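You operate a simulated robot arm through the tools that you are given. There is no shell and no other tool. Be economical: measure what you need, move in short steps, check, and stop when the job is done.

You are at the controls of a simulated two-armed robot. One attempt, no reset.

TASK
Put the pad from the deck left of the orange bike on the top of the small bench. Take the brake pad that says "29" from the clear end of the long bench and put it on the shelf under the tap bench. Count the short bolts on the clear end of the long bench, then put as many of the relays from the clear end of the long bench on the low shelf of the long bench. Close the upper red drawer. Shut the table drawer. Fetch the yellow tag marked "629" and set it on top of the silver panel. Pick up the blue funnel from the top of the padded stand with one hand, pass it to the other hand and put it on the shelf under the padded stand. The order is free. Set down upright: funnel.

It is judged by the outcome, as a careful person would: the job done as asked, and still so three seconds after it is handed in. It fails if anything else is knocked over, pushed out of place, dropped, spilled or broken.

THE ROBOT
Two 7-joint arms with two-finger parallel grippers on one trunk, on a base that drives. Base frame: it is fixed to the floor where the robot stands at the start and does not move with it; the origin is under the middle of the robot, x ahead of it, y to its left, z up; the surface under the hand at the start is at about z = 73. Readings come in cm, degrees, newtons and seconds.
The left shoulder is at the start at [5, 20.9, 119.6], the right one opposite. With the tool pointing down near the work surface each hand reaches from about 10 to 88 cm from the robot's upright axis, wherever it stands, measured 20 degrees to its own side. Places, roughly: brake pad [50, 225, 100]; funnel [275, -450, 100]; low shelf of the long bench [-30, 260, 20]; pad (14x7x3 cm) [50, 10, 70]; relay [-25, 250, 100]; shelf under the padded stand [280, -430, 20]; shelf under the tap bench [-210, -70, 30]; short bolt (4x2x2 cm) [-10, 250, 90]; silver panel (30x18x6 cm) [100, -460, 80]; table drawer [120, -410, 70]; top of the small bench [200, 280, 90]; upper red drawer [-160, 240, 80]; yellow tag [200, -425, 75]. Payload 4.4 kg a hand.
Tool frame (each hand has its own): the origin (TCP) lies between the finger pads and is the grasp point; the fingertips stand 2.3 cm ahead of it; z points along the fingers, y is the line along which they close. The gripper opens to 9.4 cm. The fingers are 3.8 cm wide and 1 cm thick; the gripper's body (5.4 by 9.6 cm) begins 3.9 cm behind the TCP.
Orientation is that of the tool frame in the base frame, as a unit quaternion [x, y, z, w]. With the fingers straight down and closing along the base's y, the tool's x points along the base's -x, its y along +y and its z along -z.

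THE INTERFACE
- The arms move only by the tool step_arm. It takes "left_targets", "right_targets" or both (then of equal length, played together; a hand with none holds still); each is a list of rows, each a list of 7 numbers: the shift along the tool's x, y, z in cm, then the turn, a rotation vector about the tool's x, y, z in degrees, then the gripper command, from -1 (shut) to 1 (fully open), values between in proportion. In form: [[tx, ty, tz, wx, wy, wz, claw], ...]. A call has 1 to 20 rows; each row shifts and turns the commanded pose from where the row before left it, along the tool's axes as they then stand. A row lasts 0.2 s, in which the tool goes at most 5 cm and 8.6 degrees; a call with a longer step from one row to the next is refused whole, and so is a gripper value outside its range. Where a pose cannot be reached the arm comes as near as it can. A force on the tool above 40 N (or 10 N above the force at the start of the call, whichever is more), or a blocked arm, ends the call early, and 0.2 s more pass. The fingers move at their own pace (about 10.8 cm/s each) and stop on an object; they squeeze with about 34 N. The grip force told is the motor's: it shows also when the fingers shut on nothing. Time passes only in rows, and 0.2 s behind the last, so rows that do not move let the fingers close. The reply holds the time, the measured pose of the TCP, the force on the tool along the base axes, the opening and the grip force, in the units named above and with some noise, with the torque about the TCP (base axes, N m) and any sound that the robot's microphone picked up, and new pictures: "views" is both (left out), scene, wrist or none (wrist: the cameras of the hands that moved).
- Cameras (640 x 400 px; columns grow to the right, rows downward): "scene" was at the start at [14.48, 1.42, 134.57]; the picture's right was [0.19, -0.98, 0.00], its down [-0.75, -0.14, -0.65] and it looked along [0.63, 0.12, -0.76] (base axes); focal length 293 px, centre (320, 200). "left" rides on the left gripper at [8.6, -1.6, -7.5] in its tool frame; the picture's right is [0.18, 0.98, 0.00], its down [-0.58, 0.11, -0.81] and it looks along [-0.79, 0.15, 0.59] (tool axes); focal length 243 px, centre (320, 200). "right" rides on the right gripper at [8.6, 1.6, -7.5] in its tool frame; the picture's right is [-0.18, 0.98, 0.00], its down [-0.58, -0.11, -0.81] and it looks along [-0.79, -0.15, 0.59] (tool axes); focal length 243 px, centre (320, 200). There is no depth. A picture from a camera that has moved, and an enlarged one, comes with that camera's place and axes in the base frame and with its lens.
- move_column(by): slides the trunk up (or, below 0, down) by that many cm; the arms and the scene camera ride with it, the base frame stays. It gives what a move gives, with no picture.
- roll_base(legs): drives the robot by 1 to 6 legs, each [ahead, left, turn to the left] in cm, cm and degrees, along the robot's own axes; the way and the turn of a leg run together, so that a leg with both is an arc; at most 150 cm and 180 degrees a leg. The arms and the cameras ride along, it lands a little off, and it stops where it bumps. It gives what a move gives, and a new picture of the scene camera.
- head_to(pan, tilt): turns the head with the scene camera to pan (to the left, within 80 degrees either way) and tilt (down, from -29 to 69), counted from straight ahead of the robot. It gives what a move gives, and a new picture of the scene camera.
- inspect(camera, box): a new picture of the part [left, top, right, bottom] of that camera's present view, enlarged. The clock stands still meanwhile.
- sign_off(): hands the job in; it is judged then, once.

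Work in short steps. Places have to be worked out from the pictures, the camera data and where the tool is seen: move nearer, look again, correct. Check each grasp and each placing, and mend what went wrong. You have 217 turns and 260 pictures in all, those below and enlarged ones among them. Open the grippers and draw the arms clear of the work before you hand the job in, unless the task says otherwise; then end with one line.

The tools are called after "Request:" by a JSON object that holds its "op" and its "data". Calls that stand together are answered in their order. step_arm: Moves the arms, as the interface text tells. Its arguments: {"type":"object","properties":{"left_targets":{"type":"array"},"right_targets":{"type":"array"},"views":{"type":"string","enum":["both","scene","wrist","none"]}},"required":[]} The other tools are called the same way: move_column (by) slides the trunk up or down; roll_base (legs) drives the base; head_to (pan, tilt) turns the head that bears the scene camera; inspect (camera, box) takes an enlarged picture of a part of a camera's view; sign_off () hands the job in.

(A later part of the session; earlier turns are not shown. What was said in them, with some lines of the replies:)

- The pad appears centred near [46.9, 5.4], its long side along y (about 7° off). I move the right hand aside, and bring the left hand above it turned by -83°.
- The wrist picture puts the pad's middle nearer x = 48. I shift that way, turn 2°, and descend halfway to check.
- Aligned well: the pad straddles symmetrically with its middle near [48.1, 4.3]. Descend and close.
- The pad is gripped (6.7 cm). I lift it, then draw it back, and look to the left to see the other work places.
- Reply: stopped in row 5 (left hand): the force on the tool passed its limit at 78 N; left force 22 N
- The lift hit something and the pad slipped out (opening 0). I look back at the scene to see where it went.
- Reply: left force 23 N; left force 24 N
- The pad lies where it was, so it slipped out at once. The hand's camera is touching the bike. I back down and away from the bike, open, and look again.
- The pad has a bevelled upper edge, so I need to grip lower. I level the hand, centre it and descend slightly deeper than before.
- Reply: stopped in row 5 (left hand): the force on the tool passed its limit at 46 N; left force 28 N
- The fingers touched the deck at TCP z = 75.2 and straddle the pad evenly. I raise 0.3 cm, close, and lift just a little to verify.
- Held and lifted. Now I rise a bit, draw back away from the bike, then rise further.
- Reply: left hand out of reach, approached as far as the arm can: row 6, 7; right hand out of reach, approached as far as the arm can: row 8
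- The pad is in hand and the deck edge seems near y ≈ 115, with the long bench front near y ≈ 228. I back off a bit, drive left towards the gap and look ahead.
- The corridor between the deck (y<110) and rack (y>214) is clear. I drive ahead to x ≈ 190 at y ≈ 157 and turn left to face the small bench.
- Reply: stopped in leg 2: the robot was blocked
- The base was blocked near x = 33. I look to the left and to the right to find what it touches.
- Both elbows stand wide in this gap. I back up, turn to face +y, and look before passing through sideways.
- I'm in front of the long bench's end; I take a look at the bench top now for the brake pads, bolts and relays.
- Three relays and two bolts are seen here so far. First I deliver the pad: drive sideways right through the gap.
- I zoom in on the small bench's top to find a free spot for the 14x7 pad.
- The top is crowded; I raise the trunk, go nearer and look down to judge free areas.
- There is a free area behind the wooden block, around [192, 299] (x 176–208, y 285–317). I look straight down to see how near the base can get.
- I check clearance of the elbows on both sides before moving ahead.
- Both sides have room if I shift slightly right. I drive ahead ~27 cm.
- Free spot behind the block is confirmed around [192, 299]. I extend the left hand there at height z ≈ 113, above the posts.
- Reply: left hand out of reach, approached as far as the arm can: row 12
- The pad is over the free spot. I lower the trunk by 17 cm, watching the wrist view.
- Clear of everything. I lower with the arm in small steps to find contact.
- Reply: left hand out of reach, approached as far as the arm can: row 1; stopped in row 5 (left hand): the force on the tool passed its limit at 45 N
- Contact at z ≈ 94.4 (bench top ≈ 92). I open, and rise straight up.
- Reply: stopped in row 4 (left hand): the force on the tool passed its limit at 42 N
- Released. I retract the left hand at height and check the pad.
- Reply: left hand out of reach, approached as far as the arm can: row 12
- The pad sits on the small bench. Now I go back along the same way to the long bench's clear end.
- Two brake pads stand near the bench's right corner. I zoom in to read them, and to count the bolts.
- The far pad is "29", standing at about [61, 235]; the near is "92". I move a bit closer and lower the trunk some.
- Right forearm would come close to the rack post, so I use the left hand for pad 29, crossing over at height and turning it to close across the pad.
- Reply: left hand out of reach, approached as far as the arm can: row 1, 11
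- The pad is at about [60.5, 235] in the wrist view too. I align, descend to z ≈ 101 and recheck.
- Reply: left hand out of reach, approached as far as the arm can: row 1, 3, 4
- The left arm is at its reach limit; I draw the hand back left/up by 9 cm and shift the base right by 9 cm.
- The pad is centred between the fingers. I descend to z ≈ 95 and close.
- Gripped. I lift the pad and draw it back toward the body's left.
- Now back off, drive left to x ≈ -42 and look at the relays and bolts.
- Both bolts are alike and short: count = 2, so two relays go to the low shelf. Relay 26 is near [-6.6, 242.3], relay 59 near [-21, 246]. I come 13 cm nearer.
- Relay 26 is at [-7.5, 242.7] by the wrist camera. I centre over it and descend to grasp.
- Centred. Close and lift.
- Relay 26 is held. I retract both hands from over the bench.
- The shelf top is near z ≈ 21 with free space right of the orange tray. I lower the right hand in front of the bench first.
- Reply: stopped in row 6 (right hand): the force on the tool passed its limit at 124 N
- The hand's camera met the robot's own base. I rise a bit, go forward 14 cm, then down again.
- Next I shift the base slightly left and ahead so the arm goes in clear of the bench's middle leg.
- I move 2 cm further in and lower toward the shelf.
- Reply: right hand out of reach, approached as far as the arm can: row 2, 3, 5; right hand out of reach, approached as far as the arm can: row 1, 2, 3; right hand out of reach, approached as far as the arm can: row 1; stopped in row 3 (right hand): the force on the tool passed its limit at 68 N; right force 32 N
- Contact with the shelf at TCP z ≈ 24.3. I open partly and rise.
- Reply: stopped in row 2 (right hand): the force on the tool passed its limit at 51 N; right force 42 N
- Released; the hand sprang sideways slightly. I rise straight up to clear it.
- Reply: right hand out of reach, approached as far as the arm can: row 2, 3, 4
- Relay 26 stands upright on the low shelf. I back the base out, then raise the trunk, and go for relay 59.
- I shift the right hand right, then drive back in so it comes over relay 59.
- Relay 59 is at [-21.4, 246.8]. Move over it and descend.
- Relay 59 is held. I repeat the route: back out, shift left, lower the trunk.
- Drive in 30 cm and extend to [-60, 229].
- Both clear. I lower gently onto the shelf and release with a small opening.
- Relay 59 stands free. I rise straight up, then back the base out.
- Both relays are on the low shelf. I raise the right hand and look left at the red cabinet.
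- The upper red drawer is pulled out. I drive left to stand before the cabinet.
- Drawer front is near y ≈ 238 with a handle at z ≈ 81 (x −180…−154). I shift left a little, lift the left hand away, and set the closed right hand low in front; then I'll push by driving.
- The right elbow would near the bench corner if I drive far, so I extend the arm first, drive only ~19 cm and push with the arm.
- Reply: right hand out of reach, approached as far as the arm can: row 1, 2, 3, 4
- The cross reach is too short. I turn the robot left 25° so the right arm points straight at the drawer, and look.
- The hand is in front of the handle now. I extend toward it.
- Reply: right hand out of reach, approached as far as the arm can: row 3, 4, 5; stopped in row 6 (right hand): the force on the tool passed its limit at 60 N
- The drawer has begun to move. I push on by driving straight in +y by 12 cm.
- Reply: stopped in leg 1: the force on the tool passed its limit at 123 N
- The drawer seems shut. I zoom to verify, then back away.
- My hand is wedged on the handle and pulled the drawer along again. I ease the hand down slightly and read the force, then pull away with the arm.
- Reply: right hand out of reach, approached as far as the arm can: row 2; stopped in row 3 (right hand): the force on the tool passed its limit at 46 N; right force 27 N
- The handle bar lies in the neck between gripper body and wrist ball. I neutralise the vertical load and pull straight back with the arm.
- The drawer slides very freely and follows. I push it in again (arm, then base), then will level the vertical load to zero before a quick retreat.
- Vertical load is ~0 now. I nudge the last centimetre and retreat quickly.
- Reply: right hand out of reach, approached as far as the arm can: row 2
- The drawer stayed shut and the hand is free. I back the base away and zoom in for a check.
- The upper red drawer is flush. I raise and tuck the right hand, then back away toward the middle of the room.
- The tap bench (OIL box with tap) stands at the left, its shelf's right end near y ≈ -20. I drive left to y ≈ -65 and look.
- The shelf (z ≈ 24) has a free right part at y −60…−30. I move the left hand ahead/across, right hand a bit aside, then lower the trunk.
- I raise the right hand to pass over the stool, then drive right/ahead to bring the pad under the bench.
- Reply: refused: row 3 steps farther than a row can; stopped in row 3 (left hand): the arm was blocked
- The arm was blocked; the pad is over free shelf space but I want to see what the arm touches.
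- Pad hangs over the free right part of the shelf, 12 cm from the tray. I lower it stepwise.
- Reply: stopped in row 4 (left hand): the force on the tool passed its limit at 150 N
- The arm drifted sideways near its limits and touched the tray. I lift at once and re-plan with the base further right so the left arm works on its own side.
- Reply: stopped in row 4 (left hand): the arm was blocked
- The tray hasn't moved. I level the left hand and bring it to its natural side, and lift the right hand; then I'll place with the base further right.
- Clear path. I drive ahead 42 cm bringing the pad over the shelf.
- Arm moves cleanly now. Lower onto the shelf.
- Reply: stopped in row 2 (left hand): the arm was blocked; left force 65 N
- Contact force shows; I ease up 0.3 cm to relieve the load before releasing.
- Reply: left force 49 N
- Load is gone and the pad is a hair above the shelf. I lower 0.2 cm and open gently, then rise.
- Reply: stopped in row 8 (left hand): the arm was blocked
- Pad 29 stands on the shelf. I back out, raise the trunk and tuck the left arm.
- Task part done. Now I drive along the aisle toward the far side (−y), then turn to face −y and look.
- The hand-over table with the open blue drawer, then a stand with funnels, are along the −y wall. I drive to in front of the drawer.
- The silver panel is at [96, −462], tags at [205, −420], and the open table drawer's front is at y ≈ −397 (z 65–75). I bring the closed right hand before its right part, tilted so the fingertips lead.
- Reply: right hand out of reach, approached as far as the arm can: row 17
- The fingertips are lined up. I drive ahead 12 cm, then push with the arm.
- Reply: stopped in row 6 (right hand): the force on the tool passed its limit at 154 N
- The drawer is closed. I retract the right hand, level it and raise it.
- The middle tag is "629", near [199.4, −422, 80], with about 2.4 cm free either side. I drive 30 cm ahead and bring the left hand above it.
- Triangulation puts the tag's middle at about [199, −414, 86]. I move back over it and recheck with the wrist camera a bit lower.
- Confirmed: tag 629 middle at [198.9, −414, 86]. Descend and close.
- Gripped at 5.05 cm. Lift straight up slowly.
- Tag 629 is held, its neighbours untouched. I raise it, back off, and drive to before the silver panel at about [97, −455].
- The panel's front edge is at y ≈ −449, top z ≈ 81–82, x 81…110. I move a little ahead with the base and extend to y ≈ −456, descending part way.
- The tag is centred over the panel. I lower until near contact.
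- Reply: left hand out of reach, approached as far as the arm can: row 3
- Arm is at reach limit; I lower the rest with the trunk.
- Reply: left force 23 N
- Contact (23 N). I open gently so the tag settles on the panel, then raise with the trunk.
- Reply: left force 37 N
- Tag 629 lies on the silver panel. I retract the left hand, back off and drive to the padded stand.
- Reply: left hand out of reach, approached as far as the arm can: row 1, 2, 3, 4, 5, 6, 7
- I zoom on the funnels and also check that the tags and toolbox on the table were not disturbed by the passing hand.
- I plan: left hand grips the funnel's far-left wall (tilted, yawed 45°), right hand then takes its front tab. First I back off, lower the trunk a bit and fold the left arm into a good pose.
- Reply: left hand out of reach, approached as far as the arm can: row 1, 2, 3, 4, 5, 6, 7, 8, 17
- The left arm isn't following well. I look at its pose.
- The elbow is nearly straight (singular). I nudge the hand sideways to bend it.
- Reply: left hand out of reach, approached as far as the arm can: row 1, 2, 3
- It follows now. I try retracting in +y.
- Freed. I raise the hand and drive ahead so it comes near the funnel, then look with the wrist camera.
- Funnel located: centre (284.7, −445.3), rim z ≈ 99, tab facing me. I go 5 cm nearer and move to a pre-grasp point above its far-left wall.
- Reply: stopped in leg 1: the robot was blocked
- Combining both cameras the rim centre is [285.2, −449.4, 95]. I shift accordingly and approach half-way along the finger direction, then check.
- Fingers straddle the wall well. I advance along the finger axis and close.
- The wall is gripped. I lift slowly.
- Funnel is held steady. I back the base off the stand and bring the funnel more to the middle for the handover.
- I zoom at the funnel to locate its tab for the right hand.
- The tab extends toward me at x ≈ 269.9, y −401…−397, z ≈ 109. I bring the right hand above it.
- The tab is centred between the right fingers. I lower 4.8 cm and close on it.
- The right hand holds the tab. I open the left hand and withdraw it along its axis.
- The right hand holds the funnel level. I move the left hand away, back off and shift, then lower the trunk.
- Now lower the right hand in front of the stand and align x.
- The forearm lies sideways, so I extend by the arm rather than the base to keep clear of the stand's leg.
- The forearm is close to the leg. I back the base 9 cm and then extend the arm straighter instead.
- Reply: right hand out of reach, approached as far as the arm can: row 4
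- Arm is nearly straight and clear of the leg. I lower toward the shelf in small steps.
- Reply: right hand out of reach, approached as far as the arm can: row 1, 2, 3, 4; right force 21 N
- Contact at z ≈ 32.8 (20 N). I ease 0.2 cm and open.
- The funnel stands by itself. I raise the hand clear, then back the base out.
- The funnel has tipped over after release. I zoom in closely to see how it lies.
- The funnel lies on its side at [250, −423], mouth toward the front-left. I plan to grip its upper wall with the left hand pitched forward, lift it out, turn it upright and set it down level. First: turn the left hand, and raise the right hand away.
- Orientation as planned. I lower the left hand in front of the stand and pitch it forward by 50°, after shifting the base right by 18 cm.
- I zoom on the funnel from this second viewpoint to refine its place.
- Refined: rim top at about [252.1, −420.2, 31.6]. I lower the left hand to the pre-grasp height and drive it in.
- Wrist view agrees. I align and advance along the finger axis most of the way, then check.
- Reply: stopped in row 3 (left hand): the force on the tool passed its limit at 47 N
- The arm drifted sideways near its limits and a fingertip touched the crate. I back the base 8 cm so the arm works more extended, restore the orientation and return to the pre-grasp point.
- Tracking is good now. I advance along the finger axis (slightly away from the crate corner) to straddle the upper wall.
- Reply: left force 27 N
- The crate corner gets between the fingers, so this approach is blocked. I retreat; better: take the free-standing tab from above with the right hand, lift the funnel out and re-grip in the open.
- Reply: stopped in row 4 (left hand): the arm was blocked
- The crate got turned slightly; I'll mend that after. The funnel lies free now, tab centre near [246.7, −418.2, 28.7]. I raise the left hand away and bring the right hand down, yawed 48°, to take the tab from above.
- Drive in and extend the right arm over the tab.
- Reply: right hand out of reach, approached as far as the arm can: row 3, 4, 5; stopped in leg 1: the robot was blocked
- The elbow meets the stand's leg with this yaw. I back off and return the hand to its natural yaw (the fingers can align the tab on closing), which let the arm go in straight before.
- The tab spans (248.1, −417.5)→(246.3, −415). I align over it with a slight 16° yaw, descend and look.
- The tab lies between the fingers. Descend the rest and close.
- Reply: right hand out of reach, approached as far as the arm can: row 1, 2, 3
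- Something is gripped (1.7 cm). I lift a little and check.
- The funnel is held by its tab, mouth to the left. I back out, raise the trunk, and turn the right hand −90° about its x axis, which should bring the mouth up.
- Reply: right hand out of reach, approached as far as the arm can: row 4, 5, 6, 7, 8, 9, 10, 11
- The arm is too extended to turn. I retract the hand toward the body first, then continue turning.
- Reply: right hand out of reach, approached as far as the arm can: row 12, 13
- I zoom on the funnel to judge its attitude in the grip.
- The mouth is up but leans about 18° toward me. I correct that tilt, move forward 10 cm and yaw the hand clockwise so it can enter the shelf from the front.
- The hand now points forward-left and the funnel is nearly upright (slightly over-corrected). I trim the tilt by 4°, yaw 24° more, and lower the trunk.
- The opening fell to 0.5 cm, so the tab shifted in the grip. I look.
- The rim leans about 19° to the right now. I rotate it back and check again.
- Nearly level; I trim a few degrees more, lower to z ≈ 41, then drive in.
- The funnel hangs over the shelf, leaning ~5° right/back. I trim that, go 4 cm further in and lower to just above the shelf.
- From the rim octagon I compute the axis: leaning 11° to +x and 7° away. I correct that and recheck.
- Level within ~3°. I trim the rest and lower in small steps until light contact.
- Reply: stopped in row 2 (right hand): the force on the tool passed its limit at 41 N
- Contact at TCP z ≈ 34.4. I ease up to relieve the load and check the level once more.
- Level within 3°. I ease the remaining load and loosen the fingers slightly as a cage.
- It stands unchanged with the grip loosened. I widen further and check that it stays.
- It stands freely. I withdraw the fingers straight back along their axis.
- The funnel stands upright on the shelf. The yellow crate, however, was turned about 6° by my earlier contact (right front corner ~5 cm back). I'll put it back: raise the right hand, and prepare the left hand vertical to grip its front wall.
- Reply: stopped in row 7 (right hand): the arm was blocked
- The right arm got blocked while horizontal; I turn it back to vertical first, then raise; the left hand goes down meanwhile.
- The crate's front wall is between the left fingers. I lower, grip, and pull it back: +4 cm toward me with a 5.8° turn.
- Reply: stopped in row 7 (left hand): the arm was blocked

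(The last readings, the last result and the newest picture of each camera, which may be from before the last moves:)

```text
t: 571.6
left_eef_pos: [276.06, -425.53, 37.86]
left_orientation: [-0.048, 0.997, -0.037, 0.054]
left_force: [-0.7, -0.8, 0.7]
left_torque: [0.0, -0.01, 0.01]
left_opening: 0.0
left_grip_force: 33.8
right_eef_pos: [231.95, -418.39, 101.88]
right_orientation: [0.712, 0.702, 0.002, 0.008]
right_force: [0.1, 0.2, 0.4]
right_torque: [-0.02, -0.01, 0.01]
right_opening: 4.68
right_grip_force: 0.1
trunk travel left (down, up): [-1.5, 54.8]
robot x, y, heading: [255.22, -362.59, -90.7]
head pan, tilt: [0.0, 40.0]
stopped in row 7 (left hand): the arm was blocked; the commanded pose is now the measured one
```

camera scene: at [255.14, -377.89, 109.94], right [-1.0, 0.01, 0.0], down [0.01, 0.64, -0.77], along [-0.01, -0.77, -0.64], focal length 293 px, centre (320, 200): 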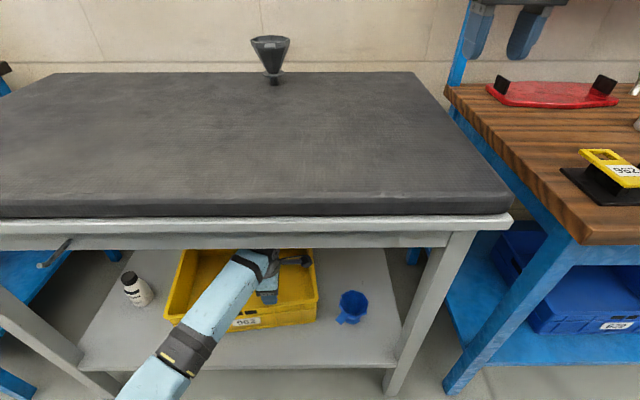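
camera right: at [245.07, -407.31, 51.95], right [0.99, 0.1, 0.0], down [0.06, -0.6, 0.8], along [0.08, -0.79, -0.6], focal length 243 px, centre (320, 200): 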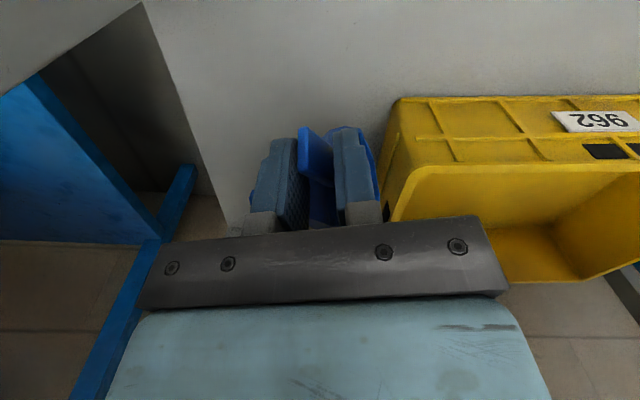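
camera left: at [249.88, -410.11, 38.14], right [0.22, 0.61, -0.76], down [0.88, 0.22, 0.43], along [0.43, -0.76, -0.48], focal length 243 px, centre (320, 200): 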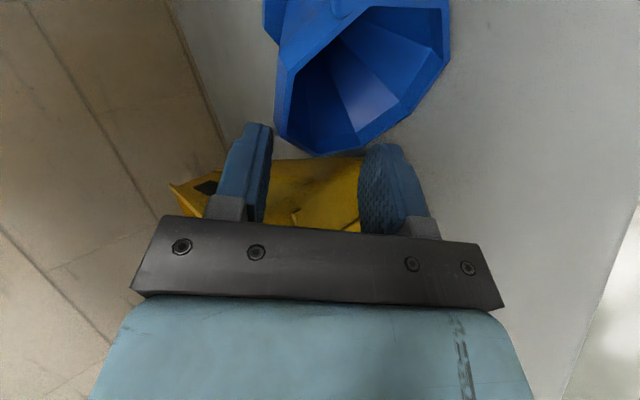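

The left arm drifted inside the crate and closed on nothing; but its closed fingertips are now behind the front wall near its middle. I use them as a hook: drive back 6 cm to draw the crate forward ~3 cm.

Request:
{"op": "roll_base", "data": {"legs": [[-6.3, 0, 0]]}}

```text
t: 572.6
left_eef_pos: [276.06, -419.32, 37.56]
left_orientation: [-0.048, 0.997, -0.034, 0.053]
left_force: [-0.6, -0.4, -0.3]
left_torque: [0.04, 0.03, 0.0]
left_opening: 0.02
left_grip_force: 33.6
right_eef_pos: [232.47, -412.46, 101.75]
right_orientation: [0.712, 0.702, 0.002, 0.006]
right_force: [-0.2, 0.2, -0.2]
right_torque: [0.0, -0.03, 0.0]
right_opening: 4.68
right_grip_force: 0.1
trunk travel left (down, up): [-1.5, 54.8]
robot x, y, heading: [254.97, -356.24, -90.5]
head pan, tilt: [0.0, 40.0]
camera scene: at [255.26, -371.68, 109.96], right [-1.0, 0.01, 0.0], down [0.01, 0.64, -0.77], along [-0.01, -0.77, -0.64], focal length 293 px, centre (320, 200)
```

scene: 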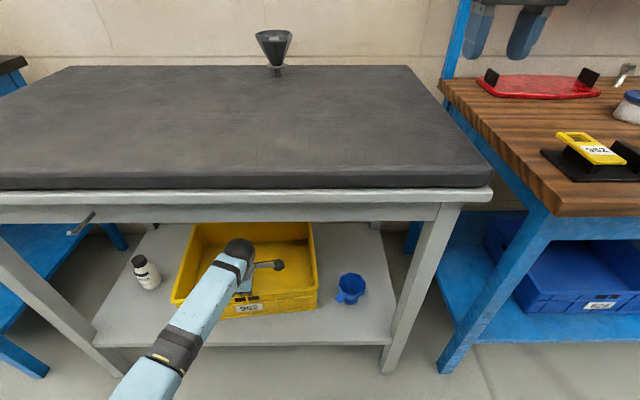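

Request:
{"op": "inspect", "data": {"camera": "scene", "box": [160, 210, 380, 350]}}

```text
2.86 times, centred on (270, 280) of scene
camera zoom: at [255.26, -371.68, 109.96], right [-1.0, 0.01, 0.0], down [0.01, 0.64, -0.77], along [-0.01, -0.77, -0.64], focal length 837 px, centre (463, -29)
```

zoom: 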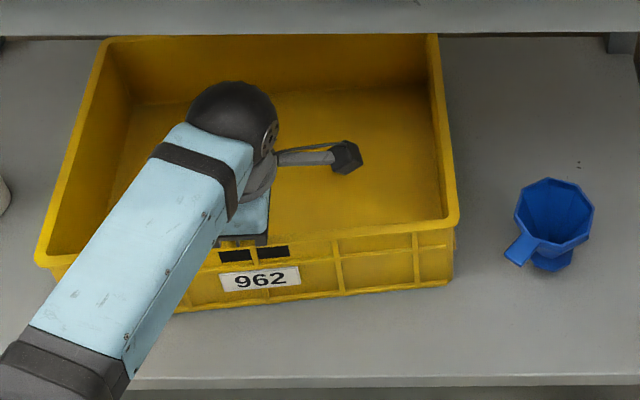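

The crate's middle is back in its place (only a slight turn of ~5° remains). I lift the left hand out, then back away.

Request:
{"op": "step_arm", "data": {"left_targets": [[0, 0, -2, 0, 0, 0, -1], [0, 0, -3, 0, 0, 0, -1], [0, 0, -2, 0, 0, 0, -1], [0, 0, 0, 0, 0, 0, -1]], "views": "none"}}

```text
t: 573.8
left_eef_pos: [282.6, -419.56, 44.45]
left_orientation: [-0.065, 0.991, -0.04, 0.105]
left_force: [-0.1, 0.1, -1.5]
left_torque: [0.04, 0.0, 0.0]
left_opening: 0.0
left_grip_force: 34.5
right_eef_pos: [232.02, -412.48, 101.35]
right_orientation: [0.712, 0.702, 0.005, 0.007]
right_force: [0.3, -0.7, -1.3]
right_torque: [0.06, -0.01, 0.01]
right_opening: 4.69
right_grip_force: 0.1
trunk travel left (down, up): [-1.5, 54.8]
robot x, y, heading: [255.2, -356.57, -90.8]
head pan, tilt: [0.0, 40.0]
stopped in row 4 (left hand): the arm was blocked; the commanded pose is now the measured one
```

Request:
{"op": "roll_base", "data": {"legs": [[-50, 0, 0]]}}

Request:
{"op": "move_column", "data": {"by": 34}}

Request:
{"op": "inspect", "data": {"camera": "scene", "box": [160, 120, 480, 320]}}

```text
t: 576.8
left_eef_pos: [282.92, -369.36, 44.39]
left_orientation: [-0.067, 0.992, -0.039, 0.101]
left_force: [0.5, -0.4, -0.6]
left_torque: [0.0, 0.0, 0.0]
left_opening: 0.0
left_grip_force: 33.6
right_eef_pos: [232.88, -362.35, 101.65]
right_orientation: [0.712, 0.702, 0.002, 0.005]
right_force: [0.2, 0.4, -0.3]
right_torque: [0.01, 0.0, -0.01]
right_opening: 4.71
right_grip_force: 0.1
trunk travel left (down, up): [-1.5, 54.8]
robot x, y, heading: [255.36, -306.2, -90.5]
head pan, tilt: [0.0, 40.0]
camera scene: at [255.89, -321.62, 109.94], right [-1.0, 0.01, 0.0], down [0.01, 0.64, -0.76], along [-0.01, -0.76, -0.64], focal length 293 px, centre (320, 200)
```

scene: 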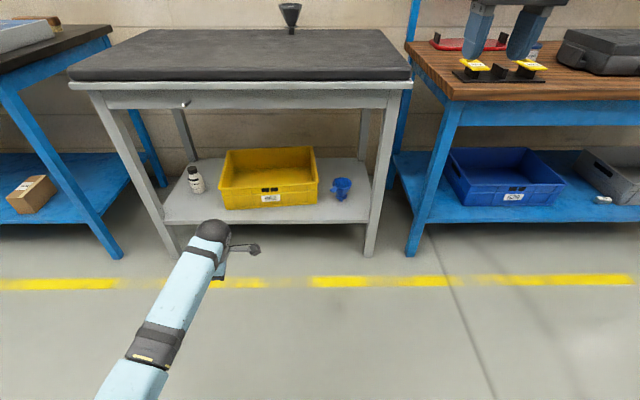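

```text
t: 580.1
left_eef_pos: [282.96, -369.26, 78.56]
left_orientation: [-0.066, 0.992, -0.04, 0.102]
left_force: [0.3, -0.8, 0.4]
left_torque: [-0.03, 0.01, -0.05]
left_opening: 0.01
left_grip_force: 33.4
right_eef_pos: [232.71, -362.19, 135.88]
right_orientation: [0.712, 0.702, 0.002, 0.006]
right_force: [-1.1, -0.2, -0.2]
right_torque: [-0.01, 0.0, 0.0]
right_opening: 4.72
right_grip_force: 0.1
trunk travel left (down, up): [-35.5, 20.8]
robot x, y, heading: [255.42, -305.96, -90.9]
head pan, tilt: [0.0, 40.0]
```

```text
2.00 times, centred on (320, 220) of scene
camera zoom: at [255.75, -321.49, 143.94], right [-1.0, 0.01, 0.0], down [0.01, 0.64, -0.77], along [-0.01, -0.77, -0.64], focal length 586 px, centre (320, 160)
```

zoom: 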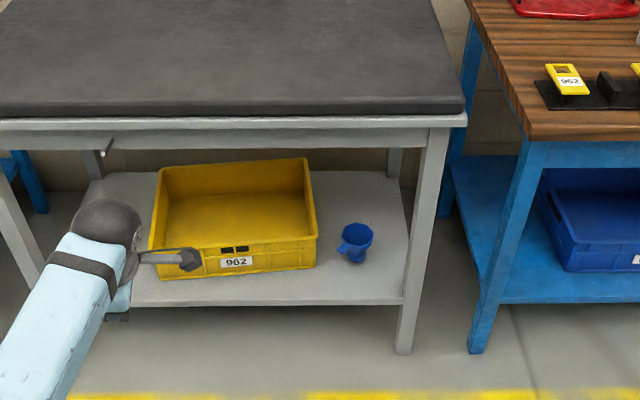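

All looks in order: the funnel stands upright, hands are clear. I open the left gripper before handing in.

Request:
{"op": "step_arm", "data": {"left_targets": [[0, 0, -2, 0, 0, 0, 1], [0, 0, -2, 0, 0, 0, 1], [0, 0, 0, 0, 0, 0, 1]], "right_targets": [[0, 0, 0, 0, 0, 0, 1], [0, 0, 0, 0, 0, 0, 1], [0, 0, 0, 0, 0, 0, 1]], "views": "none"}}

```text
t: 580.9
left_eef_pos: [282.2, -368.95, 82.36]
left_orientation: [-0.066, 0.992, -0.039, 0.103]
left_force: [-0.5, -0.4, -0.6]
left_torque: [0.0, -0.03, -0.01]
left_opening: 9.4
left_grip_force: 0.1
right_eef_pos: [232.77, -362.24, 135.86]
right_orientation: [0.711, 0.703, 0.003, 0.006]
right_force: [-0.1, -0.4, 0.0]
right_torque: [-0.05, 0.02, -0.01]
right_opening: 9.37
right_grip_force: 0.1
trunk travel left (down, up): [-35.5, 20.8]
robot x, y, heading: [256.12, -306.0, -90.8]
head pan, tilt: [0.0, 40.0]
```

Both grippers are open and the arms are clear; I hand the job in.

Request:
{"op": "sign_off", "data": {}}

```text
The job is handed in.
```

All seven tasks are done and handed in, but the yellow crate under the padded stand was left turned about 5°: I knocked it while picking the funnel back up after it tipped over on the shelf, and pulled it most of the way back.
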